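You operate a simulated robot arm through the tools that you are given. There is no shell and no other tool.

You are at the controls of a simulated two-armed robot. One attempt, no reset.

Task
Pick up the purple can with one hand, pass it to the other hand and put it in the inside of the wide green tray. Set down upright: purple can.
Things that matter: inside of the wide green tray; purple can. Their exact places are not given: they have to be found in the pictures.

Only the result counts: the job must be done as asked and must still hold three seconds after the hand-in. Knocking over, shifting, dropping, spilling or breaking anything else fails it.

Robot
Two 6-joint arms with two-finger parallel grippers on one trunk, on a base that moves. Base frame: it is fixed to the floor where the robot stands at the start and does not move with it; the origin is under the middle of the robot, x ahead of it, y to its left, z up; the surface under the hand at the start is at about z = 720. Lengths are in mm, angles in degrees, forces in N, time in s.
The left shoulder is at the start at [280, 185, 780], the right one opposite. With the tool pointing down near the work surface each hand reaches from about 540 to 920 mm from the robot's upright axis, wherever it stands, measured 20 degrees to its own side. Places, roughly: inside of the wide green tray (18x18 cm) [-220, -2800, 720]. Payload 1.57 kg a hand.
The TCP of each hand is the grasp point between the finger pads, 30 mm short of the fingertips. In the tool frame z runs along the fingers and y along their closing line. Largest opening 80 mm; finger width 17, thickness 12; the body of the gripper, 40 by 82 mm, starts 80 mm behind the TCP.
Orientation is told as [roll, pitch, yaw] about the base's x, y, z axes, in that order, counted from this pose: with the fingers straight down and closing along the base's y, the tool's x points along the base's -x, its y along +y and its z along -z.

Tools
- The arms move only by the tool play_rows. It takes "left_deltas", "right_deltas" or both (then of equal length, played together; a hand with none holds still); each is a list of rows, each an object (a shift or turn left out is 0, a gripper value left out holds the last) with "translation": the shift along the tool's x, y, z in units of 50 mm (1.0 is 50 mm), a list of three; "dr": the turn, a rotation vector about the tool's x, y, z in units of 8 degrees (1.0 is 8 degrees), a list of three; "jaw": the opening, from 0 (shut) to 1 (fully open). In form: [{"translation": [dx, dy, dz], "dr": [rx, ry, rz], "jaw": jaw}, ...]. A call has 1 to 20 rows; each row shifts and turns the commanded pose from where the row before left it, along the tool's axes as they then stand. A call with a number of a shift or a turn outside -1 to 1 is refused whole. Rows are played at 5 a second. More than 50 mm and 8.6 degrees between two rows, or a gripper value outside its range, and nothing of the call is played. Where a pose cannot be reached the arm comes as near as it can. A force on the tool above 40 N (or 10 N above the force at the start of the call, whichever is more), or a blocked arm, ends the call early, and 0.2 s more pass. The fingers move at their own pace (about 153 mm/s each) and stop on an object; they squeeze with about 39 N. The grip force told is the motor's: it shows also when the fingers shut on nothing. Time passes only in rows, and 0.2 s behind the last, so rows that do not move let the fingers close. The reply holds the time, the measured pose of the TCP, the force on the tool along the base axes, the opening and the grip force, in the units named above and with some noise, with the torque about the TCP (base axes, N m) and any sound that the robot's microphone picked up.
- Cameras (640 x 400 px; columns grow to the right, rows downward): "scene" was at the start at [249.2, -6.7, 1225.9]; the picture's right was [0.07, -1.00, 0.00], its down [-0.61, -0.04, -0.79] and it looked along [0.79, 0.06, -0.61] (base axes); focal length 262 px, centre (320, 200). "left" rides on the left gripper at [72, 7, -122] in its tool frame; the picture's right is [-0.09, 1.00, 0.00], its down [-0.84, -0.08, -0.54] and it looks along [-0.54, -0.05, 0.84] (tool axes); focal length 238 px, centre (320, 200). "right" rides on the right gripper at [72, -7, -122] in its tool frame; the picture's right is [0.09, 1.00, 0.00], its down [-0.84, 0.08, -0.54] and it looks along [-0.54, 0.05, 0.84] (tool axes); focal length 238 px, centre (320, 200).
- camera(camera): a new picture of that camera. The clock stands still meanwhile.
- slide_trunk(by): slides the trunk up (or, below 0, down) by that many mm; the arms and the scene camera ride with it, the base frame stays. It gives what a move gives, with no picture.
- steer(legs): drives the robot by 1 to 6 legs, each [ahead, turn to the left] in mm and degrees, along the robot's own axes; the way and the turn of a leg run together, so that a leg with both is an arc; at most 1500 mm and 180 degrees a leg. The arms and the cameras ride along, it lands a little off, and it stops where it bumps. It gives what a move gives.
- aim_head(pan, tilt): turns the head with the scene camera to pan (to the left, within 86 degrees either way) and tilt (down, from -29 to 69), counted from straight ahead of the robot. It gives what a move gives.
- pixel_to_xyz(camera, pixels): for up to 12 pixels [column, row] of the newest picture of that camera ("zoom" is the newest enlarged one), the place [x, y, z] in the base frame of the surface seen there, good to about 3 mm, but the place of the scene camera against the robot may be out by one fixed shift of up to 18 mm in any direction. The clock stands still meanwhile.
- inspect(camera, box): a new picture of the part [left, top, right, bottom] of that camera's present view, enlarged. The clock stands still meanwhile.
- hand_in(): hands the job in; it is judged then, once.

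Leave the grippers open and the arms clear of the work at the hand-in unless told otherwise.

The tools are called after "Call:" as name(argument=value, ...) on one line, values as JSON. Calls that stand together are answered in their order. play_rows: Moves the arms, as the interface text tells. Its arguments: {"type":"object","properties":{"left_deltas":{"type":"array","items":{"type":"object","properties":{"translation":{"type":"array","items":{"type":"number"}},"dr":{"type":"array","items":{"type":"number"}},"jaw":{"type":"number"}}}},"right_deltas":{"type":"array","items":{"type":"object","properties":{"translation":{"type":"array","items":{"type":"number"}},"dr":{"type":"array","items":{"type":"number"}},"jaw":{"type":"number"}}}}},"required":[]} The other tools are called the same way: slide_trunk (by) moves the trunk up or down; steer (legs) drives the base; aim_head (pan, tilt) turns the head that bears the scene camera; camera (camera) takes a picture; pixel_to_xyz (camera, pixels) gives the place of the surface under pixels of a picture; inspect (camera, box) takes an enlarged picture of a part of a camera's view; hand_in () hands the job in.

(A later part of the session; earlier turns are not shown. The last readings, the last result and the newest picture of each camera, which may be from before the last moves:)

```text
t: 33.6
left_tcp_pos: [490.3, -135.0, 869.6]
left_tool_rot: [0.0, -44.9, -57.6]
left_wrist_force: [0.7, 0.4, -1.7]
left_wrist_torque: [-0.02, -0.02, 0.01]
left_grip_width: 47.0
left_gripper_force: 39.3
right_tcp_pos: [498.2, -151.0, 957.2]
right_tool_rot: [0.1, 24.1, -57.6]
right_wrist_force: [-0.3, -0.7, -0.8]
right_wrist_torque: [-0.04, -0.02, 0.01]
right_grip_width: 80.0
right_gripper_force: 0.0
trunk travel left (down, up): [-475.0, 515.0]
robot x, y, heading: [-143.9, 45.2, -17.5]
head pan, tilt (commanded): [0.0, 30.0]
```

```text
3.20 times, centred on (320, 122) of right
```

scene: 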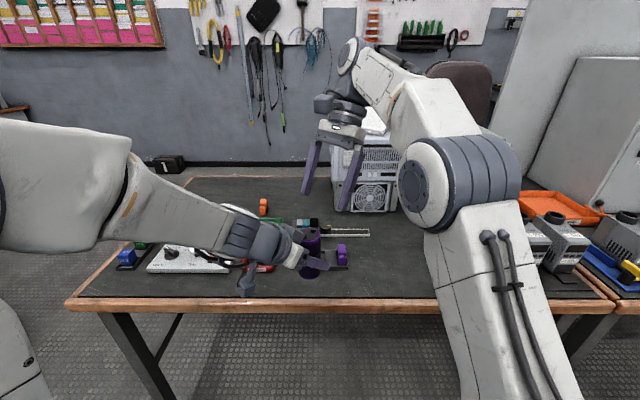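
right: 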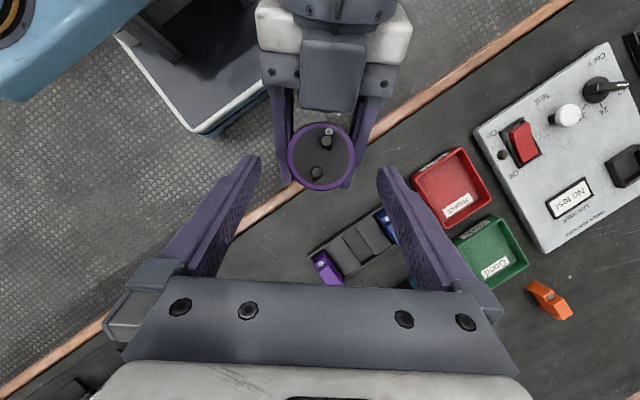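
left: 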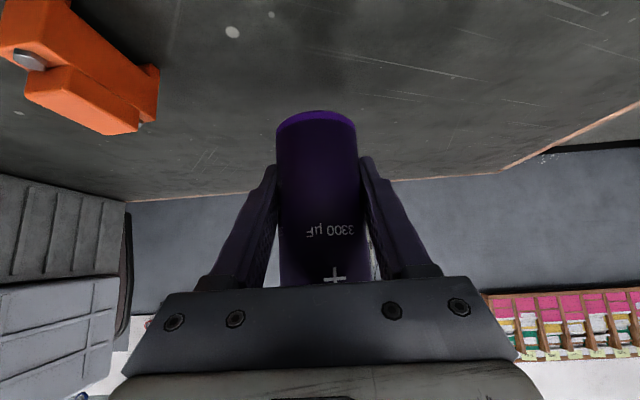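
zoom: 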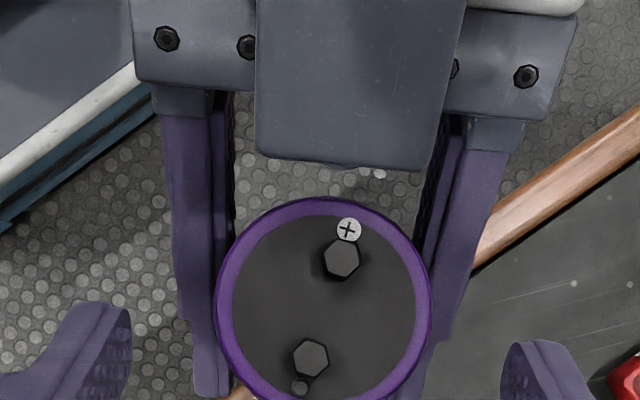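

The hands are now aligned within about 1 mm; 32 mm remain along the right tool's axis. I'll advance in small steps and then look before closing.

Call:
play_rows(right_deltas=[{"translation": [0, 0.006, 0.2]}, {"translation": [0, 0.006, 0.2]}, {"translation": [0, 0, 0.23]}, {"translation": [0, 0, 0]}])

Call:
camera(camera="right")

Call:
inspect(camera="right", box=[220, 90, 420, 215])

Call:
inspect(camera="scene", box=[220, 160, 420, 310])

Call:
camera(camera="left")

```text
t: 34.6
left_tcp_pos: [490.7, -135.3, 870.2]
left_tool_rot: [-0.1, -44.9, -57.6]
left_wrist_force: [-1.0, -0.6, -2.6]
left_wrist_torque: [-0.05, -0.02, 0.0]
left_grip_width: 47.6
left_gripper_force: 39.2
right_tcp_pos: [492.6, -140.1, 929.1]
right_tool_rot: [0.1, 24.0, -57.5]
right_wrist_force: [-0.5, 0.1, 0.5]
right_wrist_torque: [0.03, 0.02, -0.02]
right_grip_width: 80.0
right_gripper_force: 0.0
trunk travel left (down, up): [-475.0, 515.0]
robot x, y, heading: [-149.6, 45.2, -17.7]
head pan, tilt (commanded): [0.0, 30.0]
```

```text
taken
```

right: 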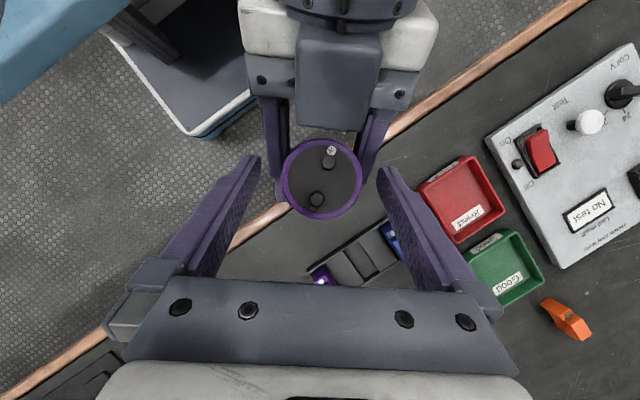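

```text
3.20 times, centred on (320, 152) of right
```

zoom: 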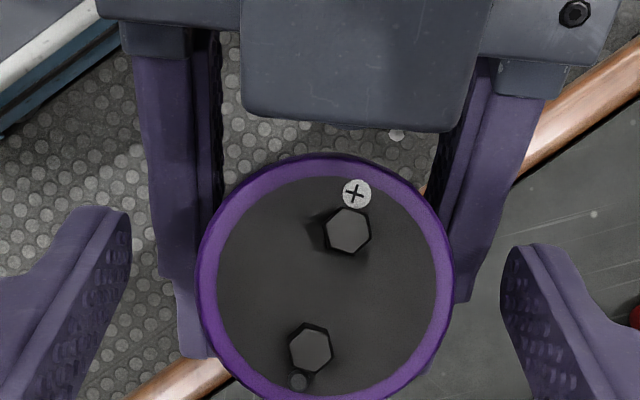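

```text
2.67 times, centred on (320, 235) of scene
```

zoom: 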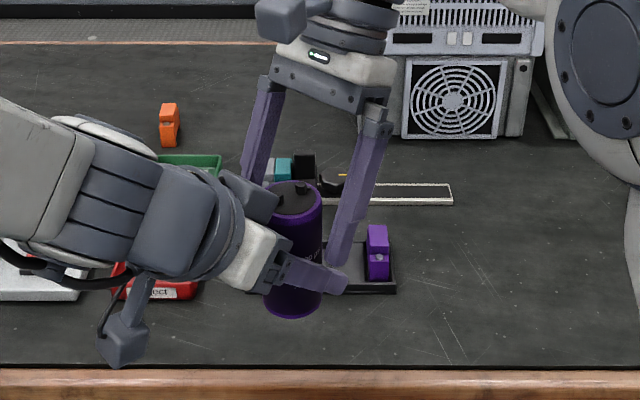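

```text
taken
```

left: 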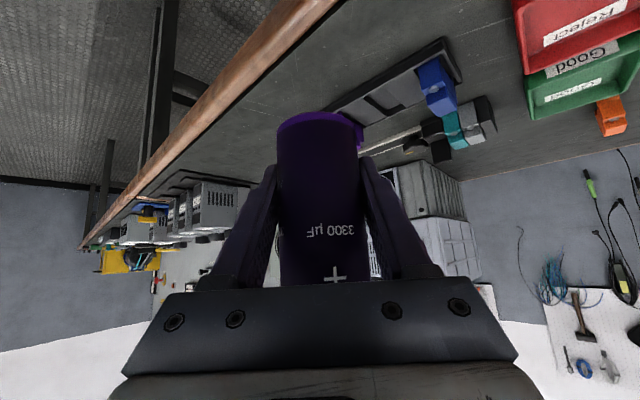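

The right fingers straddle the can's top with its tips ~5 mm above the left fingers' band, laterally centred. Closing the right gripper.

Call:
play_rows(right_deltas=[{"jaw": 0.75}, {"jaw": 0.65}, {"jaw": 0}, {"jaw": 0}, {"jaw": 0}])

Call:
camera(camera="right")

Call:
inspect(camera="scene", box=[220, 160, 420, 310])

```text
t: 35.8
left_tcp_pos: [490.7, -136.6, 869.8]
left_tool_rot: [-0.1, -44.9, -57.8]
left_wrist_force: [-4.2, -1.7, -2.5]
left_wrist_torque: [0.4, -0.7, 0.07]
left_grip_width: 47.1
left_gripper_force: 38.8
right_tcp_pos: [491.8, -139.5, 927.7]
right_tool_rot: [-0.1, 23.9, -57.7]
right_wrist_force: [3.7, 2.4, -0.8]
right_wrist_torque: [-0.26, 0.39, -0.05]
right_grip_width: 47.2
right_gripper_force: 38.6
trunk travel left (down, up): [-475.0, 515.0]
robot x, y, heading: [-144.2, 45.8, -17.8]
head pan, tilt (commanded): [0.0, 30.0]
```

```text
taken
```

right: 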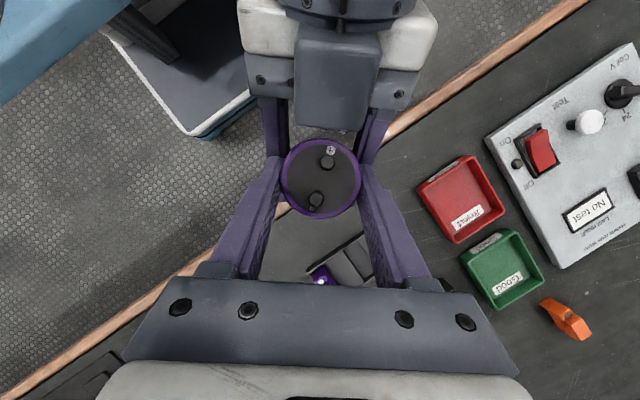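

```text
2.67 times, centred on (320, 235) of scene
```

zoom: 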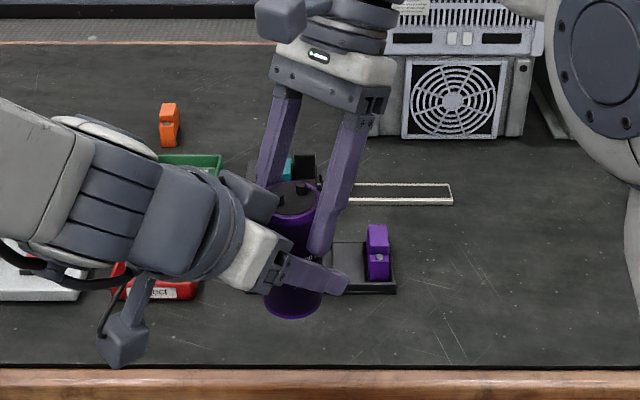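

Both hands now hold the can (47 mm each, ~39 N), with only small cross forces. Opening the left gripper while the right one holds.

Call:
play_rows(left_deltas=[{"jaw": 0.65}, {"jaw": 0.8}, {"jaw": 1}, {"jaw": 1}], right_deltas=[{"jaw": 0}, {"jaw": 0}, {"jaw": 0}, {"jaw": 0}])

Call:
camera(camera="right")

```text
t: 36.8
left_tcp_pos: [491.4, -137.0, 869.8]
left_tool_rot: [-0.1, -44.9, -57.6]
left_wrist_force: [-0.1, -0.4, 0.5]
left_wrist_torque: [-0.01, 0.02, -0.01]
left_grip_width: 80.0
left_gripper_force: 0.1
right_tcp_pos: [492.5, -137.6, 927.9]
right_tool_rot: [0.0, 24.1, -57.6]
right_wrist_force: [0.6, 0.1, -0.5]
right_wrist_torque: [-0.02, 0.02, 0.02]
right_grip_width: 47.1
right_gripper_force: 38.9
trunk travel left (down, up): [-475.0, 515.0]
robot x, y, heading: [-145.3, 48.4, -17.7]
head pan, tilt (commanded): [0.0, 30.0]
```

```text
taken
```

right: 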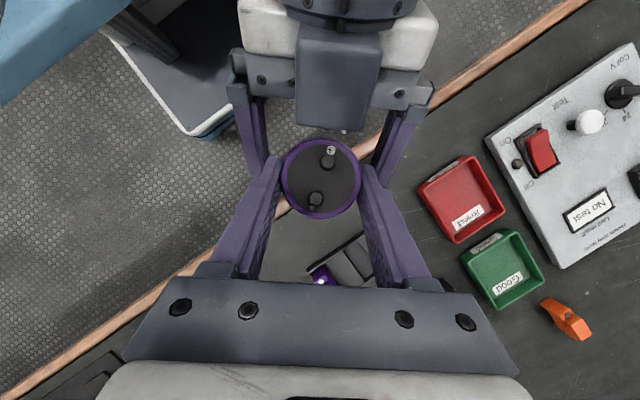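

The left gripper is open and the can stays in the right. Backing the left hand straight out along its axis by 160 mm.

Call:
play_rows(left_deltas=[{"translation": [0, 0, -0.5]}, {"translation": [0, 0, -0.7]}, {"translation": [0, 0, -0.8]}, {"translation": [0, 0, -0.8]}, {"translation": [0, 0, -0.4]}, {"translation": [0, 0, 0]}])

Call:
camera(camera="scene")

Call:
camera(camera="left")

```text
t: 38.2
left_tcp_pos: [471.8, -51.3, 971.5]
left_tool_rot: [-0.1, -44.9, -57.7]
left_wrist_force: [0.2, 0.3, -0.3]
left_wrist_torque: [0.01, 0.03, -0.04]
left_grip_width: 80.2
left_gripper_force: 0.2
left hand out of reach, approached as far as the arm can: row 4, 5
right_tcp_pos: [493.3, -138.2, 929.1]
right_tool_rot: [-0.1, 24.0, -57.6]
right_wrist_force: [0.4, -0.2, -0.8]
right_wrist_torque: [0.0, -0.01, 0.0]
right_grip_width: 47.0
right_gripper_force: 38.7
trunk travel left (down, up): [-475.0, 515.0]
robot x, y, heading: [-145.5, 45.7, -17.6]
head pan, tilt (commanded): [0.0, 30.0]
```

```text
taken
```

scene: 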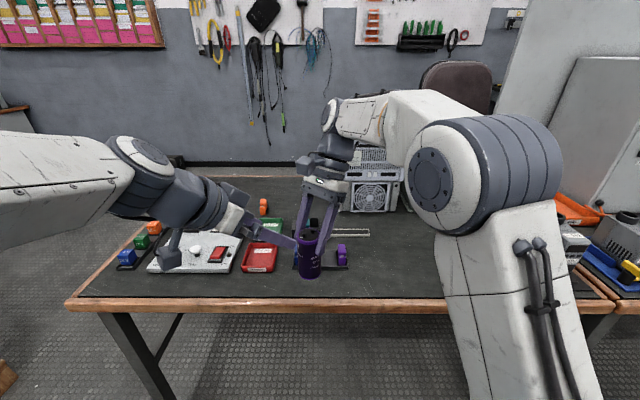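

```text
taken
```

left: 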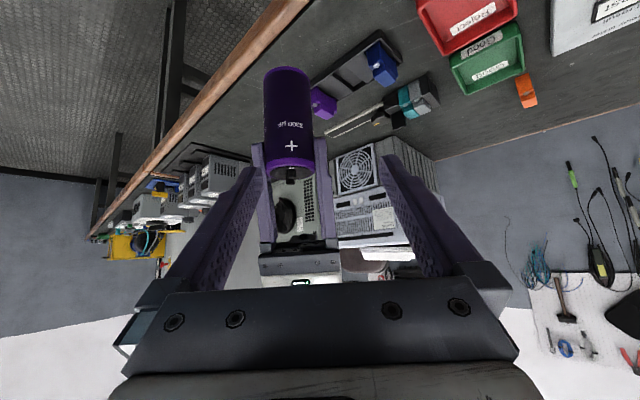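

The left hand has cleared the can (it hit its inner reach limit, harmless). I'll move it away to the front-left, then turn it back to pointing straight down.

Call:
play_rows(left_deltas=[{"translation": [0, 0.8, 0]}, {"translation": [0, 0.8, 0]}, {"translation": [0, 0.8, 0]}, {"translation": [0, 0, 0]}])

Call:
camera(camera="scene")

```text
t: 39.2
left_tcp_pos: [575.4, 10.7, 970.2]
left_tool_rot: [-0.2, -45.0, -57.7]
left_wrist_force: [-0.3, -0.3, 0.1]
left_wrist_torque: [-0.01, -0.01, 0.01]
left_grip_width: 79.8
left_gripper_force: 0.1
right_tcp_pos: [492.3, -139.9, 928.4]
right_tool_rot: [0.0, 24.0, -57.7]
right_wrist_force: [0.2, 1.1, -0.9]
right_wrist_torque: [-0.03, 0.01, 0.0]
right_grip_width: 46.7
right_gripper_force: 39.0
trunk travel left (down, up): [-475.0, 515.0]
robot x, y, heading: [-148.0, 48.1, -17.7]
head pan, tilt (commanded): [0.0, 30.0]
```

```text
taken
```

scene: 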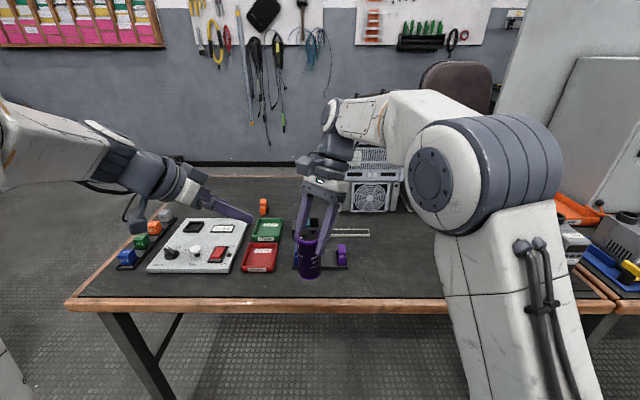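

The can is upright in the right hand at (309,262). Now I rotate the left hand back (+40° about vertical, then +45° tilt) so it points straight down.

Call:
play_rows(left_deltas=[{"dr": [-0.707, 0, -0.707]}, {"dr": [-0.707, 0, -0.707]}, {"dr": [-0.707, 0, -0.707]}, {"dr": [-0.707, 0, -0.707]}, {"dr": [-0.707, 0, -0.707]}, {"dr": [0, 1, 0]}, {"dr": [0, 1, 0]}, {"dr": [0, 1, 0]}, {"dr": [0, 1, 0]}, {"dr": [0, 1, 0]}, {"dr": [0, 0.625, 0]}, {"dr": [0, 0, 0]}])

```text
t: 41.8
left_tcp_pos: [574.2, 10.2, 970.5]
left_tool_rot: [0.0, 0.2, -17.7]
left_wrist_force: [0.0, -0.4, -0.1]
left_wrist_torque: [-0.01, 0.03, -0.05]
left_grip_width: 79.9
left_gripper_force: 0.0
right_tcp_pos: [492.4, -139.4, 927.8]
right_tool_rot: [0.0, 24.0, -57.7]
right_wrist_force: [0.9, 0.1, 0.4]
right_wrist_torque: [0.01, 0.03, 0.0]
right_grip_width: 47.0
right_gripper_force: 39.1
trunk travel left (down, up): [-475.0, 515.0]
robot x, y, heading: [-146.6, 48.6, -17.6]
head pan, tilt (commanded): [0.0, 30.0]
```

Now tuck both hands for the drive: the left goes back and up a bit, the right (with the can) rises 70 mm, then moves to the right side.

Call:
play_rows(left_deltas=[{"translation": [0.9, 0, -0.3]}, {"translation": [0.9, 0, -0.3]}, {"translation": [0.9, 0, -0.3]}, {}, {}, {}, {}, {}], right_deltas=[{"translation": [0.285, 0, -0.64]}, {"translation": [0.285, 0, -0.64]}, {"translation": [-0.227, -0.763, -0.101]}, {"translation": [-0.227, -0.763, -0.101]}, {"translation": [-0.227, -0.763, -0.101]}, {"translation": [-0.227, -0.763, -0.101]}, {"translation": [-0.227, -0.763, -0.101]}, {}])

Call:
camera(camera="scene")

Call:
camera(camera="right")

```text
t: 43.6
left_tcp_pos: [445.7, 51.1, 1018.7]
left_tool_rot: [0.0, 0.2, -17.6]
left_wrist_force: [0.6, -0.4, -0.5]
left_wrist_torque: [0.02, -0.01, 0.0]
left_grip_width: 80.0
left_gripper_force: 0.0
right_tcp_pos: [364.7, -294.9, 996.8]
right_tool_rot: [0.0, 23.9, -57.5]
right_wrist_force: [0.4, -0.7, -2.1]
right_wrist_torque: [-0.03, 0.02, 0.01]
right_grip_width: 46.7
right_gripper_force: 39.5
trunk travel left (down, up): [-475.0, 515.0]
robot x, y, heading: [-148.2, 45.0, -17.6]
head pan, tilt (commanded): [0.0, 30.0]
```

```text
taken
```

scene: 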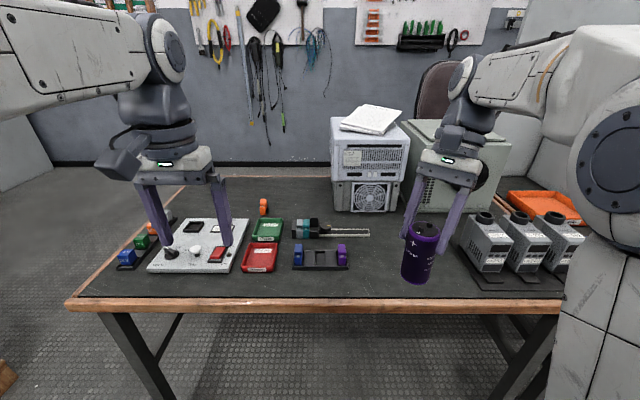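

```text
taken
```

right: 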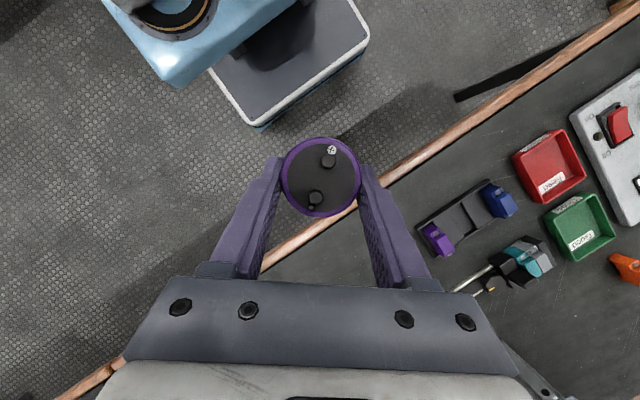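

The can is held upright by the right hand. Now I turn right 91° to face along the aisle and look ahead before driving.

Call:
steer(legs=[[0, -91]])

Call:
camera(camera="scene")

```text
t: 47.8
left_tcp_pos: [-150.6, -543.6, 1017.3]
left_tool_rot: [0.1, 0.2, -108.5]
left_wrist_force: [0.2, 0.4, -0.6]
left_wrist_torque: [0.0, 0.01, 0.0]
left_grip_width: 79.9
left_gripper_force: 0.2
right_tcp_pos: [-494.0, -458.3, 998.4]
right_tool_rot: [0.0, 23.9, -148.5]
right_wrist_force: [-0.5, -0.4, -3.1]
right_wrist_torque: [0.0, 0.02, 0.01]
right_grip_width: 46.9
right_gripper_force: 39.0
trunk travel left (down, up): [-475.0, 515.0]
robot x, y, heading: [-144.2, 46.5, -108.4]
head pan, tilt (commanded): [0.0, 30.0]
```

```text
taken
```

scene: 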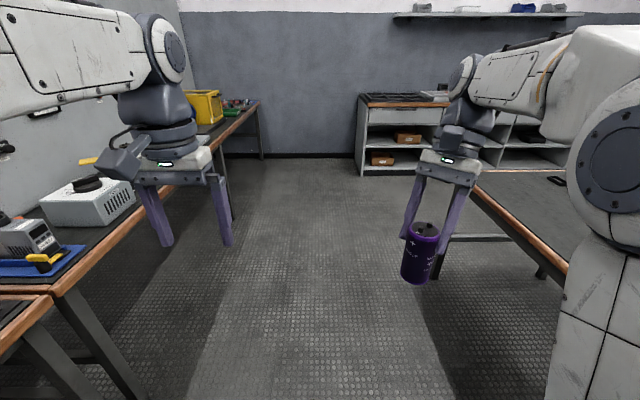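

The aisle ahead is clear. Driving ahead in two stages; first 1300 mm.

Call:
steer(legs=[[1300, 0]])

Call:
camera(camera="scene")

```text
t: 54.2
left_tcp_pos: [-564.1, -1745.6, 1018.3]
left_tool_rot: [0.0, 0.2, -108.9]
left_wrist_force: [0.5, -0.1, 0.3]
left_wrist_torque: [0.0, -0.02, 0.01]
left_grip_width: 80.1
left_gripper_force: 0.1
right_tcp_pos: [-908.2, -1658.5, 996.4]
right_tool_rot: [0.0, 24.0, -149.1]
right_wrist_force: [-0.3, -0.8, -3.3]
right_wrist_torque: [-0.01, 0.03, 0.01]
right_grip_width: 46.8
right_gripper_force: 39.2
trunk travel left (down, up): [-475.0, 515.0]
robot x, y, heading: [-556.8, -1152.4, -109.0]
head pan, tilt (commanded): [0.0, 30.0]
```

```text
taken
```

scene: 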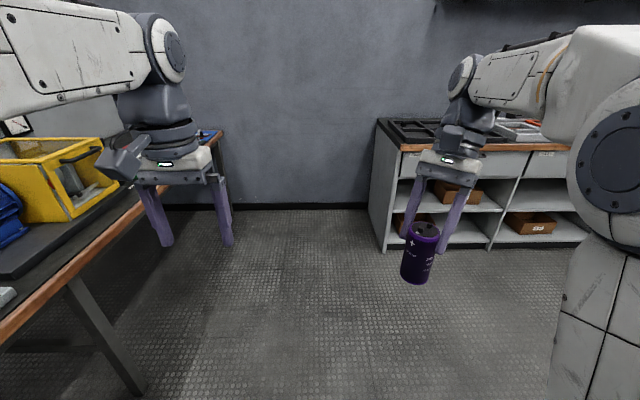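

The cabinet and the far wall are ahead. I'll measure the cabinet's near corner, the wall foot and the bench end.

Call:
pixel_to_xyz(camera="scene", pixels=[[384, 248], [378, 124], [300, 208], [460, 145], [130, 208], [220, 135], [60, 290], [150, 385], [70, 220]])

Call:
aim_head(pan=35, tilt=30)

Call:
camera(camera="scene")

```text
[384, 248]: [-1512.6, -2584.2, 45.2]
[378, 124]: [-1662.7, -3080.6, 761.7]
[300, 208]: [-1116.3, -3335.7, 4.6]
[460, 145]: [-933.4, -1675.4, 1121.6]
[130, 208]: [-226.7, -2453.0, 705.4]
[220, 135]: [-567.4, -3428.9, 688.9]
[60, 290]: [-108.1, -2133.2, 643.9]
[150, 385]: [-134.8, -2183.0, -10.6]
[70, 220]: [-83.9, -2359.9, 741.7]
```

```text
t: 55.2
left_tcp_pos: [-564.9, -1746.5, 1017.5]
left_tool_rot: [0.0, 0.1, -109.1]
left_wrist_force: [-0.4, 0.0, -0.7]
left_wrist_torque: [-0.05, -0.07, -0.01]
left_grip_width: 80.0
left_gripper_force: 0.1
right_tcp_pos: [-908.3, -1657.3, 997.9]
right_tool_rot: [0.1, 24.1, -149.0]
right_wrist_force: [0.1, -0.3, -3.1]
right_wrist_torque: [-0.02, 0.02, 0.0]
right_grip_width: 46.7
right_gripper_force: 39.0
trunk travel left (down, up): [-475.0, 515.0]
robot x, y, heading: [-552.7, -1155.6, -108.9]
head pan, tilt (commanded): [35.0, 30.0]
```

```text
taken
```

scene: 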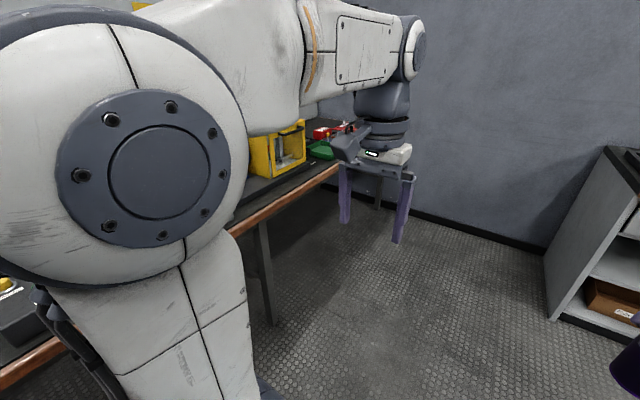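

The tray is just visible at (322,150). The cabinet side lies about 430 mm to the right of my path line and the wall about 2245 mm ahead, so I can drive on 1310 mm and turn left there to face the tray.

Call:
steer(legs=[[1310, 0]])

Call:
aim_head(pan=60, tilt=35)

Call:
camera(camera="scene")

```text
t: 61.7
left_tcp_pos: [-1045.5, -2954.2, 1017.5]
left_tool_rot: [0.0, 0.1, -111.8]
left_wrist_force: [-0.3, 0.3, 0.2]
left_wrist_torque: [0.0, 0.03, -0.01]
left_grip_width: 80.0
left_gripper_force: 0.0
right_tcp_pos: [-1385.3, -2847.4, 997.1]
right_tool_rot: [0.0, 24.0, -151.8]
right_wrist_force: [0.8, 0.0, -2.9]
right_wrist_torque: [-0.03, 0.02, 0.03]
right_grip_width: 47.0
right_gripper_force: 38.6
trunk travel left (down, up): [-475.0, 515.0]
robot x, y, heading: [-1005.1, -2364.3, -112.0]
head pan, tilt (commanded): [35.0, 30.0]
```

```text
t: 62.6
left_tcp_pos: [-1045.6, -2954.1, 1017.8]
left_tool_rot: [0.0, 0.2, -111.8]
left_wrist_force: [-0.5, -0.3, 1.0]
left_wrist_torque: [0.02, 0.01, 0.0]
left_grip_width: 80.2
left_gripper_force: 0.0
right_tcp_pos: [-1383.5, -2847.2, 997.3]
right_tool_rot: [-0.1, 23.9, -151.8]
right_wrist_force: [0.0, 0.5, -2.8]
right_wrist_torque: [-0.01, 0.04, 0.03]
right_grip_width: 47.0
right_gripper_force: 39.0
trunk travel left (down, up): [-475.0, 515.0]
robot x, y, heading: [-1005.4, -2366.5, -112.1]
head pan, tilt (commanded): [60.0, 35.0]
```

```text
taken
```

scene: 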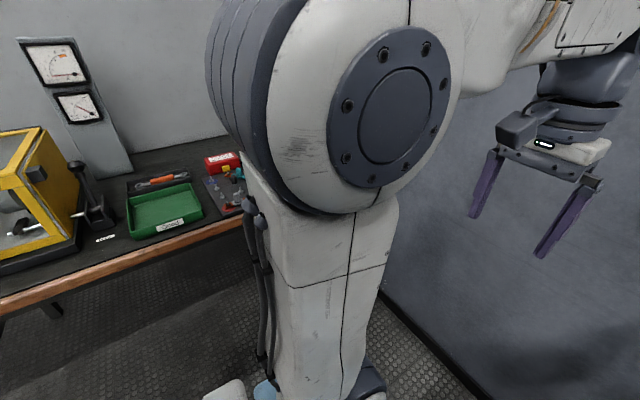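

The green tray is at (163,207), with a black stand to its left, a black strip with an orange tool behind it and a small board at its right. I'll measure and enlarge.

Call:
pixel_to_xyz(camera="scene", pixels=[[163, 207], [135, 236], [202, 215], [190, 184], [128, 200], [150, 205], [180, 205], [170, 230], [105, 226], [92, 175], [165, 258], [235, 225]])

Call:
inspect(camera="scene", box=[60, 140, 260, 265])

```text
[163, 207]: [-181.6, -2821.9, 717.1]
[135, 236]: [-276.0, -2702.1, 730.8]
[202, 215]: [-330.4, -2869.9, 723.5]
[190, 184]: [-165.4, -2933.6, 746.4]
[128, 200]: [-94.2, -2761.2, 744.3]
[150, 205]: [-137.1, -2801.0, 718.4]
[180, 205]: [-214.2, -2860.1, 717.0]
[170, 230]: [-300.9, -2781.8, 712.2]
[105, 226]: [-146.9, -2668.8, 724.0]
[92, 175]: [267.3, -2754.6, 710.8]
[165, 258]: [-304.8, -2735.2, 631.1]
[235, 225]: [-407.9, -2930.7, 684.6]
```

```text
3.20 times, centred on (160, 202) of scene
```

zoom: 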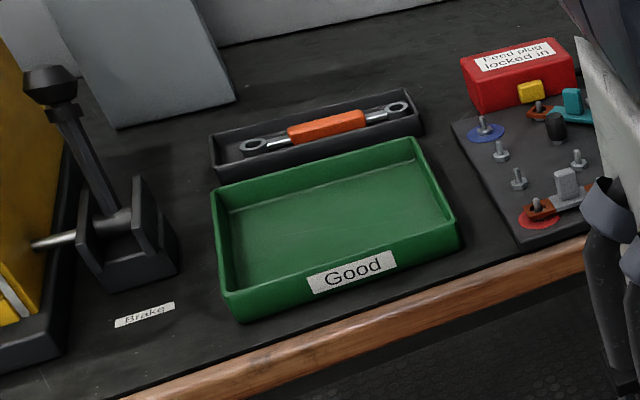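

The tray's walls are about 30 mm high; a tall brake lever stands to its left and a terminal board to its right. I turn left 93° to face the bench.

Call:
steer(legs=[[0, 93.5]])

Call:
aim_head(pan=0, tilt=35)

Call:
camera(camera="scene")

```text
t: 67.0
left_tcp_pos: [-415.8, -2367.7, 1018.2]
left_tool_rot: [0.0, 0.0, -18.4]
left_wrist_force: [-1.1, 0.6, 0.3]
left_wrist_torque: [0.0, 0.01, -0.01]
left_grip_width: 80.0
left_gripper_force: 0.1
right_tcp_pos: [-500.5, -2711.9, 997.3]
right_tool_rot: [0.0, 24.1, -58.4]
right_wrist_force: [0.1, 0.2, -3.5]
right_wrist_torque: [-0.01, 0.01, 0.01]
right_grip_width: 46.9
right_gripper_force: 39.0
trunk travel left (down, up): [-475.0, 515.0]
robot x, y, heading: [-1008.7, -2363.1, -18.4]
head pan, tilt (commanded): [60.0, 35.0]
```

```text
t: 68.3
left_tcp_pos: [-415.2, -2368.3, 1018.1]
left_tool_rot: [-0.1, 0.1, -18.4]
left_wrist_force: [0.7, -0.5, 0.2]
left_wrist_torque: [0.01, -0.01, -0.02]
left_grip_width: 80.0
left_gripper_force: 0.1
right_tcp_pos: [-502.2, -2712.0, 997.2]
right_tool_rot: [0.0, 24.0, -58.4]
right_wrist_force: [0.1, 0.0, -3.0]
right_wrist_torque: [-0.02, -0.02, 0.02]
right_grip_width: 46.9
right_gripper_force: 39.3
trunk travel left (down, up): [-475.0, 515.0]
robot x, y, heading: [-1006.2, -2364.0, -18.4]
head pan, tilt (commanded): [0.0, 35.0]
```

```text
taken
```

scene: 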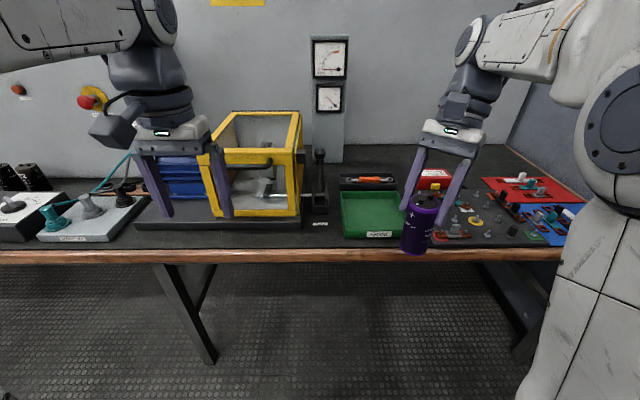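

Now facing the bench: tray at (372,213), can held above-right of it at (418,225). Measuring the tray, bench edge and neighbours.

Call:
pixel_to_xyz(camera="scene", pixels=[[368, 212], [345, 233], [342, 194], [395, 194], [350, 210], [390, 210], [372, 250], [320, 205], [320, 152], [282, 215], [275, 160], [440, 215]])

Call:
inspect(camera="scene", box=[280, 140, 480, 265])

Call:
camera(camera="right")

```text
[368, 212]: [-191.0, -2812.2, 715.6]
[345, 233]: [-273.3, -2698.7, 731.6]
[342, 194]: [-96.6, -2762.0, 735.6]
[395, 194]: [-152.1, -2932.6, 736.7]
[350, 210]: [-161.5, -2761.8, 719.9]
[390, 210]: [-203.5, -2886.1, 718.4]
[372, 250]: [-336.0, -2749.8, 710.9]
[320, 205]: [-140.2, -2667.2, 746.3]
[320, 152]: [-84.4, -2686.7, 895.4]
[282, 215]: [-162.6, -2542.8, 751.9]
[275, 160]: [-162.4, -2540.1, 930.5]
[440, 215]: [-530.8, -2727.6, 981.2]
```

```text
3.20 times, centred on (380, 202) of scene
```

zoom: 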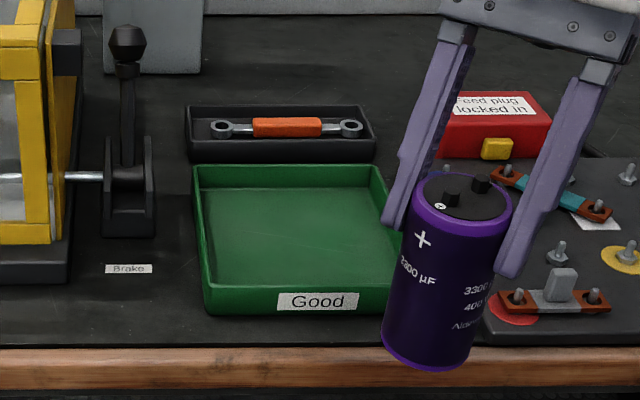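

```text
taken
```

right: 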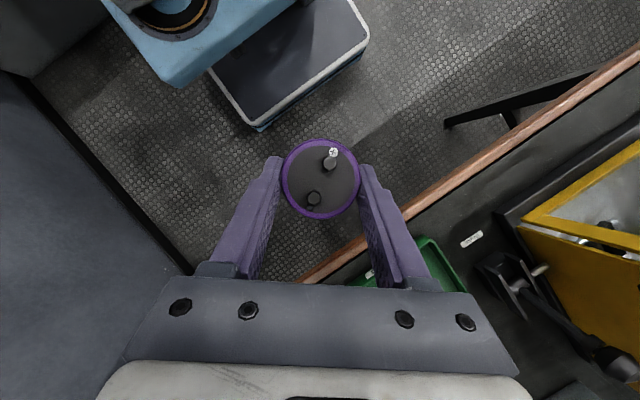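

The tray centre is about 896 mm ahead and 161 mm to the right of me; walls ≈ 30 mm, lever top z≈900 well to its left, yellow box top ≈ 940. To keep the empty left hand well above the yellow box and gain reach, I raise the trunk 120 mm first.

Call:
slide_trunk(by=120)

Call:
steer(legs=[[170, 0]])

Call:
aim_head(pan=-10, tilt=50)

Call:
camera(camera="scene")

Call:
camera(camera="right")

```text
t: 69.8
left_tcp_pos: [-414.8, -2366.6, 1137.7]
left_tool_rot: [-0.1, 0.1, -18.4]
left_wrist_force: [0.6, -0.1, 0.3]
left_wrist_torque: [0.03, -0.03, 0.0]
left_grip_width: 79.9
left_gripper_force: 0.0
right_tcp_pos: [-501.2, -2711.3, 1116.2]
right_tool_rot: [-0.1, 24.0, -58.3]
right_wrist_force: [0.1, -0.1, -3.2]
right_wrist_torque: [0.0, -0.02, 0.05]
right_grip_width: 47.0
right_gripper_force: 39.4
trunk travel left (down, up): [-595.0, 395.0]
robot x, y, heading: [-1008.0, -2360.6, -18.6]
head pan, tilt (commanded): [0.0, 35.0]
```

```text
t: 71.2
left_tcp_pos: [-253.4, -2422.9, 1138.2]
left_tool_rot: [0.1, 0.2, -18.4]
left_wrist_force: [-0.2, -0.5, 0.6]
left_wrist_torque: [-0.02, 0.02, -0.02]
left_grip_width: 79.9
left_gripper_force: 0.1
right_tcp_pos: [-340.1, -2766.5, 1117.2]
right_tool_rot: [0.0, 24.0, -58.4]
right_wrist_force: [0.0, 0.0, -1.4]
right_wrist_torque: [0.02, 0.01, -0.02]
right_grip_width: 47.0
right_gripper_force: 39.1
trunk travel left (down, up): [-595.0, 395.0]
robot x, y, heading: [-848.7, -2415.4, -18.5]
head pan, tilt (commanded): [0.0, 35.0]
```

```text
t: 72.0
left_tcp_pos: [-253.0, -2423.0, 1138.2]
left_tool_rot: [0.1, 0.1, -18.5]
left_wrist_force: [0.2, -0.8, 0.4]
left_wrist_torque: [-0.03, 0.01, -0.01]
left_grip_width: 80.0
left_gripper_force: 0.0
right_tcp_pos: [-340.4, -2765.5, 1117.0]
right_tool_rot: [0.0, 24.0, -58.4]
right_wrist_force: [-0.5, 0.4, -2.2]
right_wrist_torque: [-0.03, -0.02, 0.0]
right_grip_width: 46.7
right_gripper_force: 39.5
trunk travel left (down, up): [-595.0, 395.0]
robot x, y, heading: [-840.4, -2413.5, -18.2]
head pan, tilt (commanded): [-10.0, 50.0]
```

```text
taken
```

scene: 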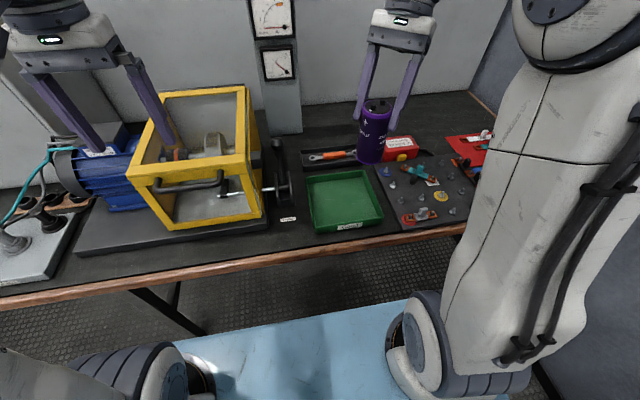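

```text
taken
```

right: 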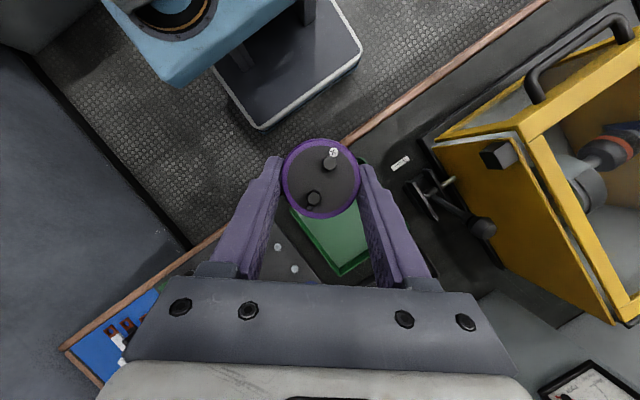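

The left hand is well above the yellow box. The left wrist camera may see the tray unobstructed; I'll take its picture, and read tray points in the scene and right pictures.

Call:
camera(camera="left")

Call:
pixel_to_xyz(camera="right", pixels=[[342, 255], [330, 235], [355, 240], [340, 274], [310, 230], [297, 212]])

Call:
pixel_to_xyz(camera="scene", pixels=[[315, 229], [381, 217], [361, 171], [308, 177], [343, 200], [330, 205], [360, 200], [345, 250]])

Call:
inspect(camera="scene", box=[260, 130, 420, 250])

```text
taken
```

left: 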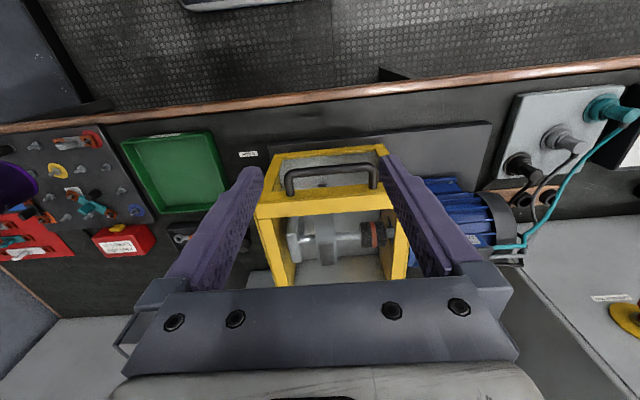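

```text
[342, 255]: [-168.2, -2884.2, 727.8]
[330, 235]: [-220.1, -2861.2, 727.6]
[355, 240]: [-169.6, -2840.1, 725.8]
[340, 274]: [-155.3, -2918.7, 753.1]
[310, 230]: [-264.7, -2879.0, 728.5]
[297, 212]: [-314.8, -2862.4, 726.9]
```

```text
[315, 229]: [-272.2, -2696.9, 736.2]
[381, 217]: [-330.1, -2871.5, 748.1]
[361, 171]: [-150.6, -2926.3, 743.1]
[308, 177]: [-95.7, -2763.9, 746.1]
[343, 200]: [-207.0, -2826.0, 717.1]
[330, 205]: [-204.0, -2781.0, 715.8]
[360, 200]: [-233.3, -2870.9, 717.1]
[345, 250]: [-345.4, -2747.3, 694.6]
```

```text
3.33 times, centred on (340, 190) of scene
```

zoom: 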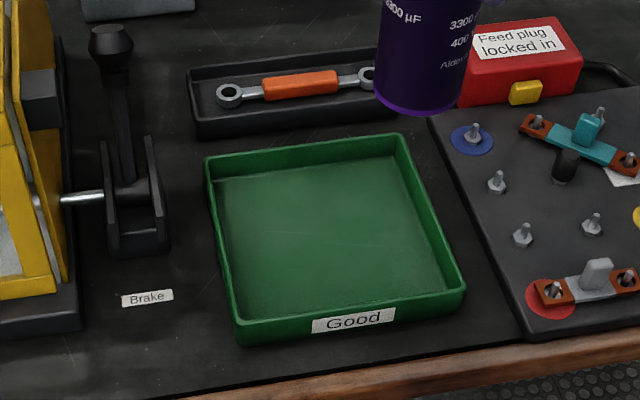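

The left wrist camera sees the whole tray: corners about (121,142), (208,132), (226,206), (152,213). Measuring them.

Call:
pixel_to_xyz(camera="left", pixels=[[122, 142], [207, 133], [225, 205], [155, 212], [173, 172], [150, 160], [200, 155], [165, 195], [210, 190], [238, 155], [60, 120]])

Call:
inspect(camera="left", box=[80, 100, 280, 225])

```text
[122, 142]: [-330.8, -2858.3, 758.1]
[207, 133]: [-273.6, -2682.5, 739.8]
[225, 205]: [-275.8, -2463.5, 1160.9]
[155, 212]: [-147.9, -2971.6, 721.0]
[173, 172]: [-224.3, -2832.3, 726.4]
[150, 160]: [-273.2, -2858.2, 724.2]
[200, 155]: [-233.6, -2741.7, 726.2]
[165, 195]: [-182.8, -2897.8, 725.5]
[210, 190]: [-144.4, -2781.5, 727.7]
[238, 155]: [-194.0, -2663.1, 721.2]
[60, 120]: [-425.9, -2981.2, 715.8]
```

```text
3.20 times, centred on (180, 162) of left
```

zoom: 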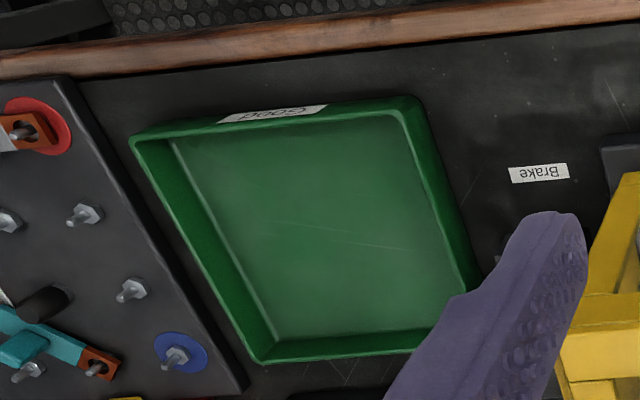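

I'll read the inner floor corners in this enlarged picture: near (176,146), (398,122), (278,334), (462,283).

Call:
pixel_to_xyz(camera="zoom", pixels=[[178, 148], [396, 124], [280, 332], [458, 280], [320, 230], [135, 140], [262, 360], [415, 100], [230, 240], [430, 200]])

```text
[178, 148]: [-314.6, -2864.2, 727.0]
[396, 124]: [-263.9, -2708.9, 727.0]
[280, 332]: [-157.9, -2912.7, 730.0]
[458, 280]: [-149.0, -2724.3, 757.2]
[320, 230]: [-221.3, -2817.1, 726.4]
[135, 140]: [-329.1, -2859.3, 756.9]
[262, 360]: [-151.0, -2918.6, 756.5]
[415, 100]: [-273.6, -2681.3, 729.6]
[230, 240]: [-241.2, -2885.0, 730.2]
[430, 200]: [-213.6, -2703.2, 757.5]
```

Tray floor: z 727, walls to 757, inner floor centre at (-211, -2811), about 164 mm square. The can's axis is 6 mm behind the right TCP along its lean and its base 94.5 mm below. I move the right hand so the can hovers ~100 mm above the tray's centre.

Call:
play_rows(right_deltas=[{"translation": [-0.607, 0.289, 0.444]}, {"translation": [-0.607, 0.289, 0.444]}, {"translation": [-0.607, 0.289, 0.444]}, {"translation": [-0.607, 0.289, 0.444]}, {"translation": [-0.607, 0.289, 0.444]}, {"translation": [-0.607, 0.289, 0.444]}, {}, {}])

Call:
camera(camera="scene")

Call:
camera(camera="right")

Call:
camera(camera="left")

```text
t: 73.8
left_tcp_pos: [-254.5, -2422.6, 1137.6]
left_tool_rot: [0.0, 0.1, -18.6]
left_wrist_force: [-0.2, -0.7, 0.1]
left_wrist_torque: [-0.01, -0.03, 0.01]
left_grip_width: 80.2
left_gripper_force: 0.1
right_tcp_pos: [-206.4, -2818.2, 920.2]
right_tool_rot: [0.0, 24.0, -58.5]
right_wrist_force: [-0.5, -0.7, -3.5]
right_wrist_torque: [0.02, -0.02, 0.03]
right_grip_width: 46.9
right_gripper_force: 39.2
trunk travel left (down, up): [-595.0, 395.0]
robot x, y, heading: [-844.4, -2414.9, -18.5]
head pan, tilt (commanded): [-10.0, 50.0]
```

```text
taken
```

scene: 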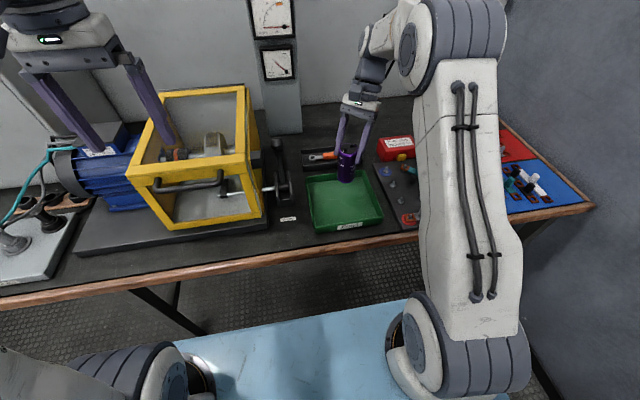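

```text
taken
```

right: 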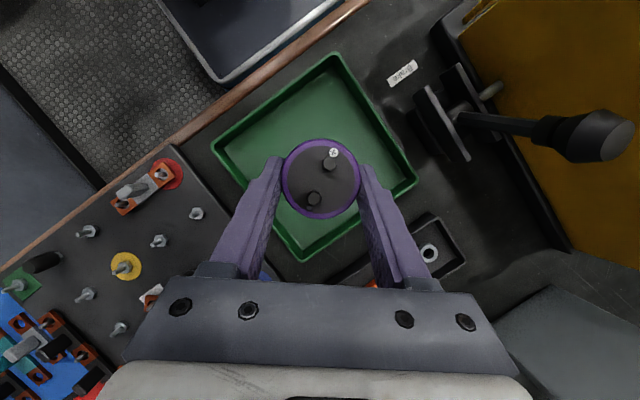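

```text
taken
```

left: 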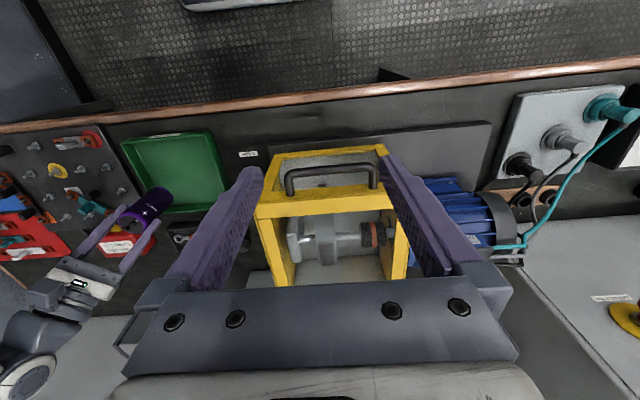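

The can hovers over the tray. I'll recheck the tray's corners with the right wrist camera: rim corners near (214,149), (334,57), (415,180), (298,257).

Call:
pixel_to_xyz(camera="right", pixels=[[216, 149], [334, 57], [415, 180], [299, 257], [228, 152], [334, 72], [400, 175], [300, 240], [320, 110], [290, 150], [380, 150]])

Call:
inspect(camera="right", box=[200, 40, 430, 270])

```text
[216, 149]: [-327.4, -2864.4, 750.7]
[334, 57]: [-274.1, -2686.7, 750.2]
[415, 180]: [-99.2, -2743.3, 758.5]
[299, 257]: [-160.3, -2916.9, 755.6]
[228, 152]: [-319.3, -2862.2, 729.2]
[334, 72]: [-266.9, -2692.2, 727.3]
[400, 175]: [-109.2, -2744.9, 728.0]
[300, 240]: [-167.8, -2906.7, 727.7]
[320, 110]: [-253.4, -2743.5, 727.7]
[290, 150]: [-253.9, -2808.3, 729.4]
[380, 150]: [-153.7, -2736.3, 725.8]
```

```text
1.74 times, centred on (315, 155) of right
```

zoom: 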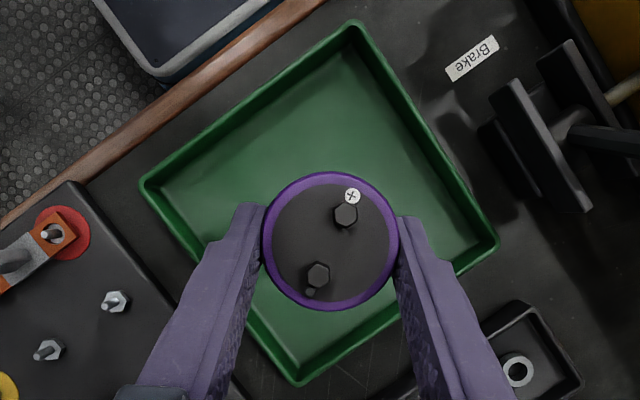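

The closer view gives the tray centre at about (-215, -2803), floor z 727.7. I descend to about 10 mm above the floor with a small sideways correction.

Call:
play_rows(right_deltas=[{"translation": [-0.139, 0.003, 0.42]}, {"translation": [-0.139, 0.003, 0.42]}, {"translation": [-0.139, 0.003, 0.42]}, {"translation": [-0.139, 0.003, 0.42]}, {}, {}])

Call:
camera(camera="right")

Call:
camera(camera="left")

Call:
inspect(camera="scene", box=[260, 110, 420, 250])

```text
t: 75.2
left_tcp_pos: [-254.1, -2423.0, 1139.0]
left_tool_rot: [0.0, 0.1, -18.6]
left_wrist_force: [-0.1, 0.8, 0.2]
left_wrist_torque: [0.01, 0.03, -0.03]
left_grip_width: 80.3
left_gripper_force: 0.1
right_tcp_pos: [-210.9, -2809.4, 832.7]
right_tool_rot: [0.0, 24.0, -58.4]
right_wrist_force: [0.0, 0.3, -1.9]
right_wrist_torque: [-0.04, -0.01, 0.01]
right_grip_width: 46.7
right_gripper_force: 39.0
trunk travel left (down, up): [-595.0, 395.0]
robot x, y, heading: [-845.3, -2417.9, -18.3]
head pan, tilt (commanded): [-10.0, 50.0]
```

```text
taken
```

right: 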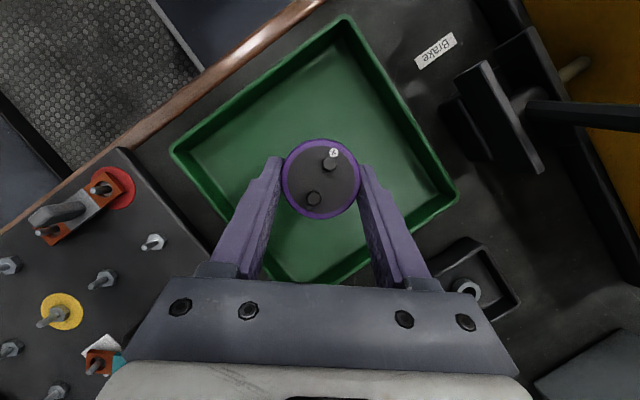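

```text
taken
```

left: 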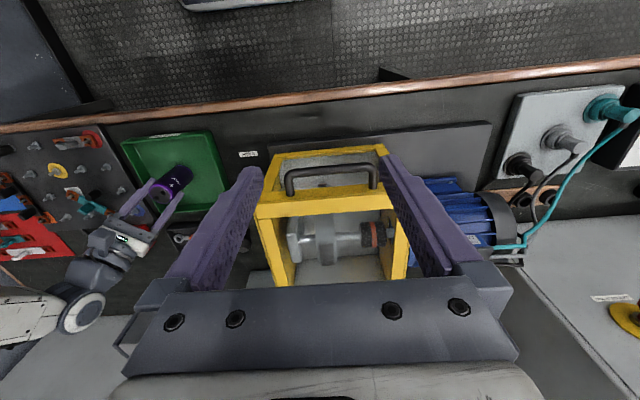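

```text
2.86 times, centred on (340, 180) of scene
```

zoom: 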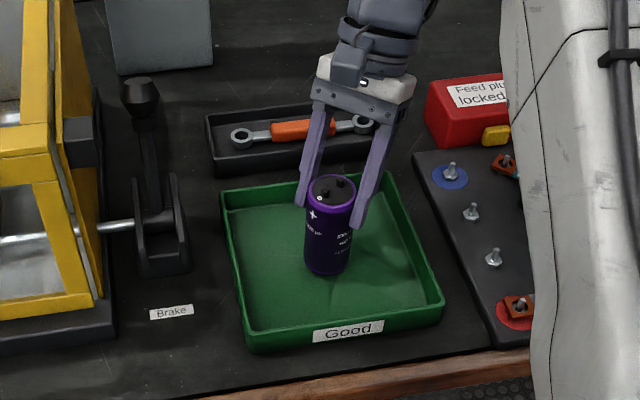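

The can is centred over the tray floor with about 10 mm to go. I lower 8 mm in small steps and watch the force.

Call:
play_rows(right_deltas=[{"translation": [-0.0204, 0, 0.0457]}, {"translation": [-0.0204, 0, 0.0457]}, {"translation": [-0.0204, 0, 0.0457]}, {"translation": [-0.004, 0, 0.009]}, {}])

```text
t: 76.4
left_tcp_pos: [-252.6, -2423.6, 1138.4]
left_tool_rot: [0.0, 0.1, -18.5]
left_wrist_force: [0.1, -0.6, -0.3]
left_wrist_torque: [0.02, -0.04, 0.0]
left_grip_width: 79.9
left_gripper_force: 0.1
right_tcp_pos: [-212.3, -2808.6, 825.4]
right_tool_rot: [0.0, 23.9, -58.4]
right_wrist_force: [0.4, 0.6, -3.0]
right_wrist_torque: [-0.04, -0.03, -0.05]
right_grip_width: 46.7
right_gripper_force: 39.1
trunk travel left (down, up): [-595.0, 395.0]
robot x, y, heading: [-845.0, -2420.4, -18.5]
head pan, tilt (commanded): [-10.0, 50.0]
```

Still only the can's weight (−3 N). Lowering another 2 mm in 0.5 mm steps.

Call:
play_rows(right_deltas=[{"translation": [-0.00407, 0, 0.00914]}, {"translation": [-0.00407, 0, 0.00914]}, {"translation": [-0.00407, 0, 0.00914]}, {"translation": [-0.00407, 0, 0.00914]}, {}])

```text
t: 77.6
left_tcp_pos: [-252.7, -2423.5, 1138.1]
left_tool_rot: [0.0, 0.1, -18.5]
left_wrist_force: [1.3, 0.3, -0.5]
left_wrist_torque: [-0.01, 0.0, 0.01]
left_grip_width: 80.0
left_gripper_force: 0.0
right_tcp_pos: [-211.1, -2808.5, 823.4]
right_tool_rot: [0.0, 24.0, -58.4]
right_wrist_force: [0.0, -0.5, 0.2]
right_wrist_torque: [-0.02, -0.01, -0.02]
right_grip_width: 46.6
right_gripper_force: 39.0
trunk travel left (down, up): [-595.0, 395.0]
robot x, y, heading: [-846.0, -2416.1, -18.7]
head pan, tilt (commanded): [-10.0, 50.0]
```

The weight reading dropped to about zero, so the can is just touching. One more half millimetre twice, to confirm.

Call:
play_rows(right_deltas=[{"translation": [-0.00407, 0, 0.00914]}, {}, {}])

Call:
play_rows(right_deltas=[{}])

Call:
inspect(camera="scene", box=[290, 150, 390, 225])

```text
t: 78.4
left_tcp_pos: [-253.5, -2422.5, 1137.8]
left_tool_rot: [0.0, 0.1, -18.5]
left_wrist_force: [-0.5, 0.7, 0.1]
left_wrist_torque: [0.0, -0.01, 0.01]
left_grip_width: 80.1
left_gripper_force: 0.0
right_tcp_pos: [-211.5, -2808.9, 823.8]
right_tool_rot: [-0.1, 24.1, -58.5]
right_wrist_force: [-0.2, -2.0, 6.0]
right_wrist_torque: [0.02, 0.09, 0.04]
right_grip_width: 46.9
right_gripper_force: 38.8
trunk travel left (down, up): [-595.0, 395.0]
robot x, y, heading: [-842.1, -2419.5, -18.2]
head pan, tilt (commanded): [-10.0, 50.0]
```

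```text
t: 78.8
left_tcp_pos: [-253.4, -2422.1, 1138.8]
left_tool_rot: [0.0, 0.1, -18.5]
left_wrist_force: [1.3, -0.6, 0.7]
left_wrist_torque: [0.03, 0.0, -0.02]
left_grip_width: 79.9
left_gripper_force: 0.0
right_tcp_pos: [-211.3, -2808.7, 824.2]
right_tool_rot: [0.0, 24.0, -58.4]
right_wrist_force: [0.1, -2.9, 8.0]
right_wrist_torque: [0.05, 0.13, 0.01]
right_grip_width: 46.6
right_gripper_force: 39.3
trunk travel left (down, up): [-595.0, 395.0]
robot x, y, heading: [-839.6, -2414.1, -18.6]
head pan, tilt (commanded): [-10.0, 50.0]
```

```text
5.33 times, centred on (340, 188) of scene
```

zoom: 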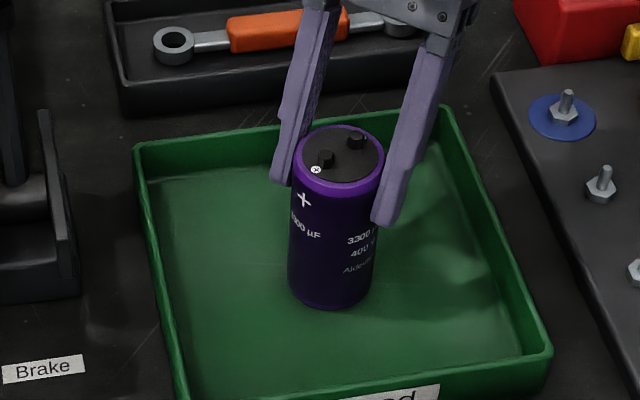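

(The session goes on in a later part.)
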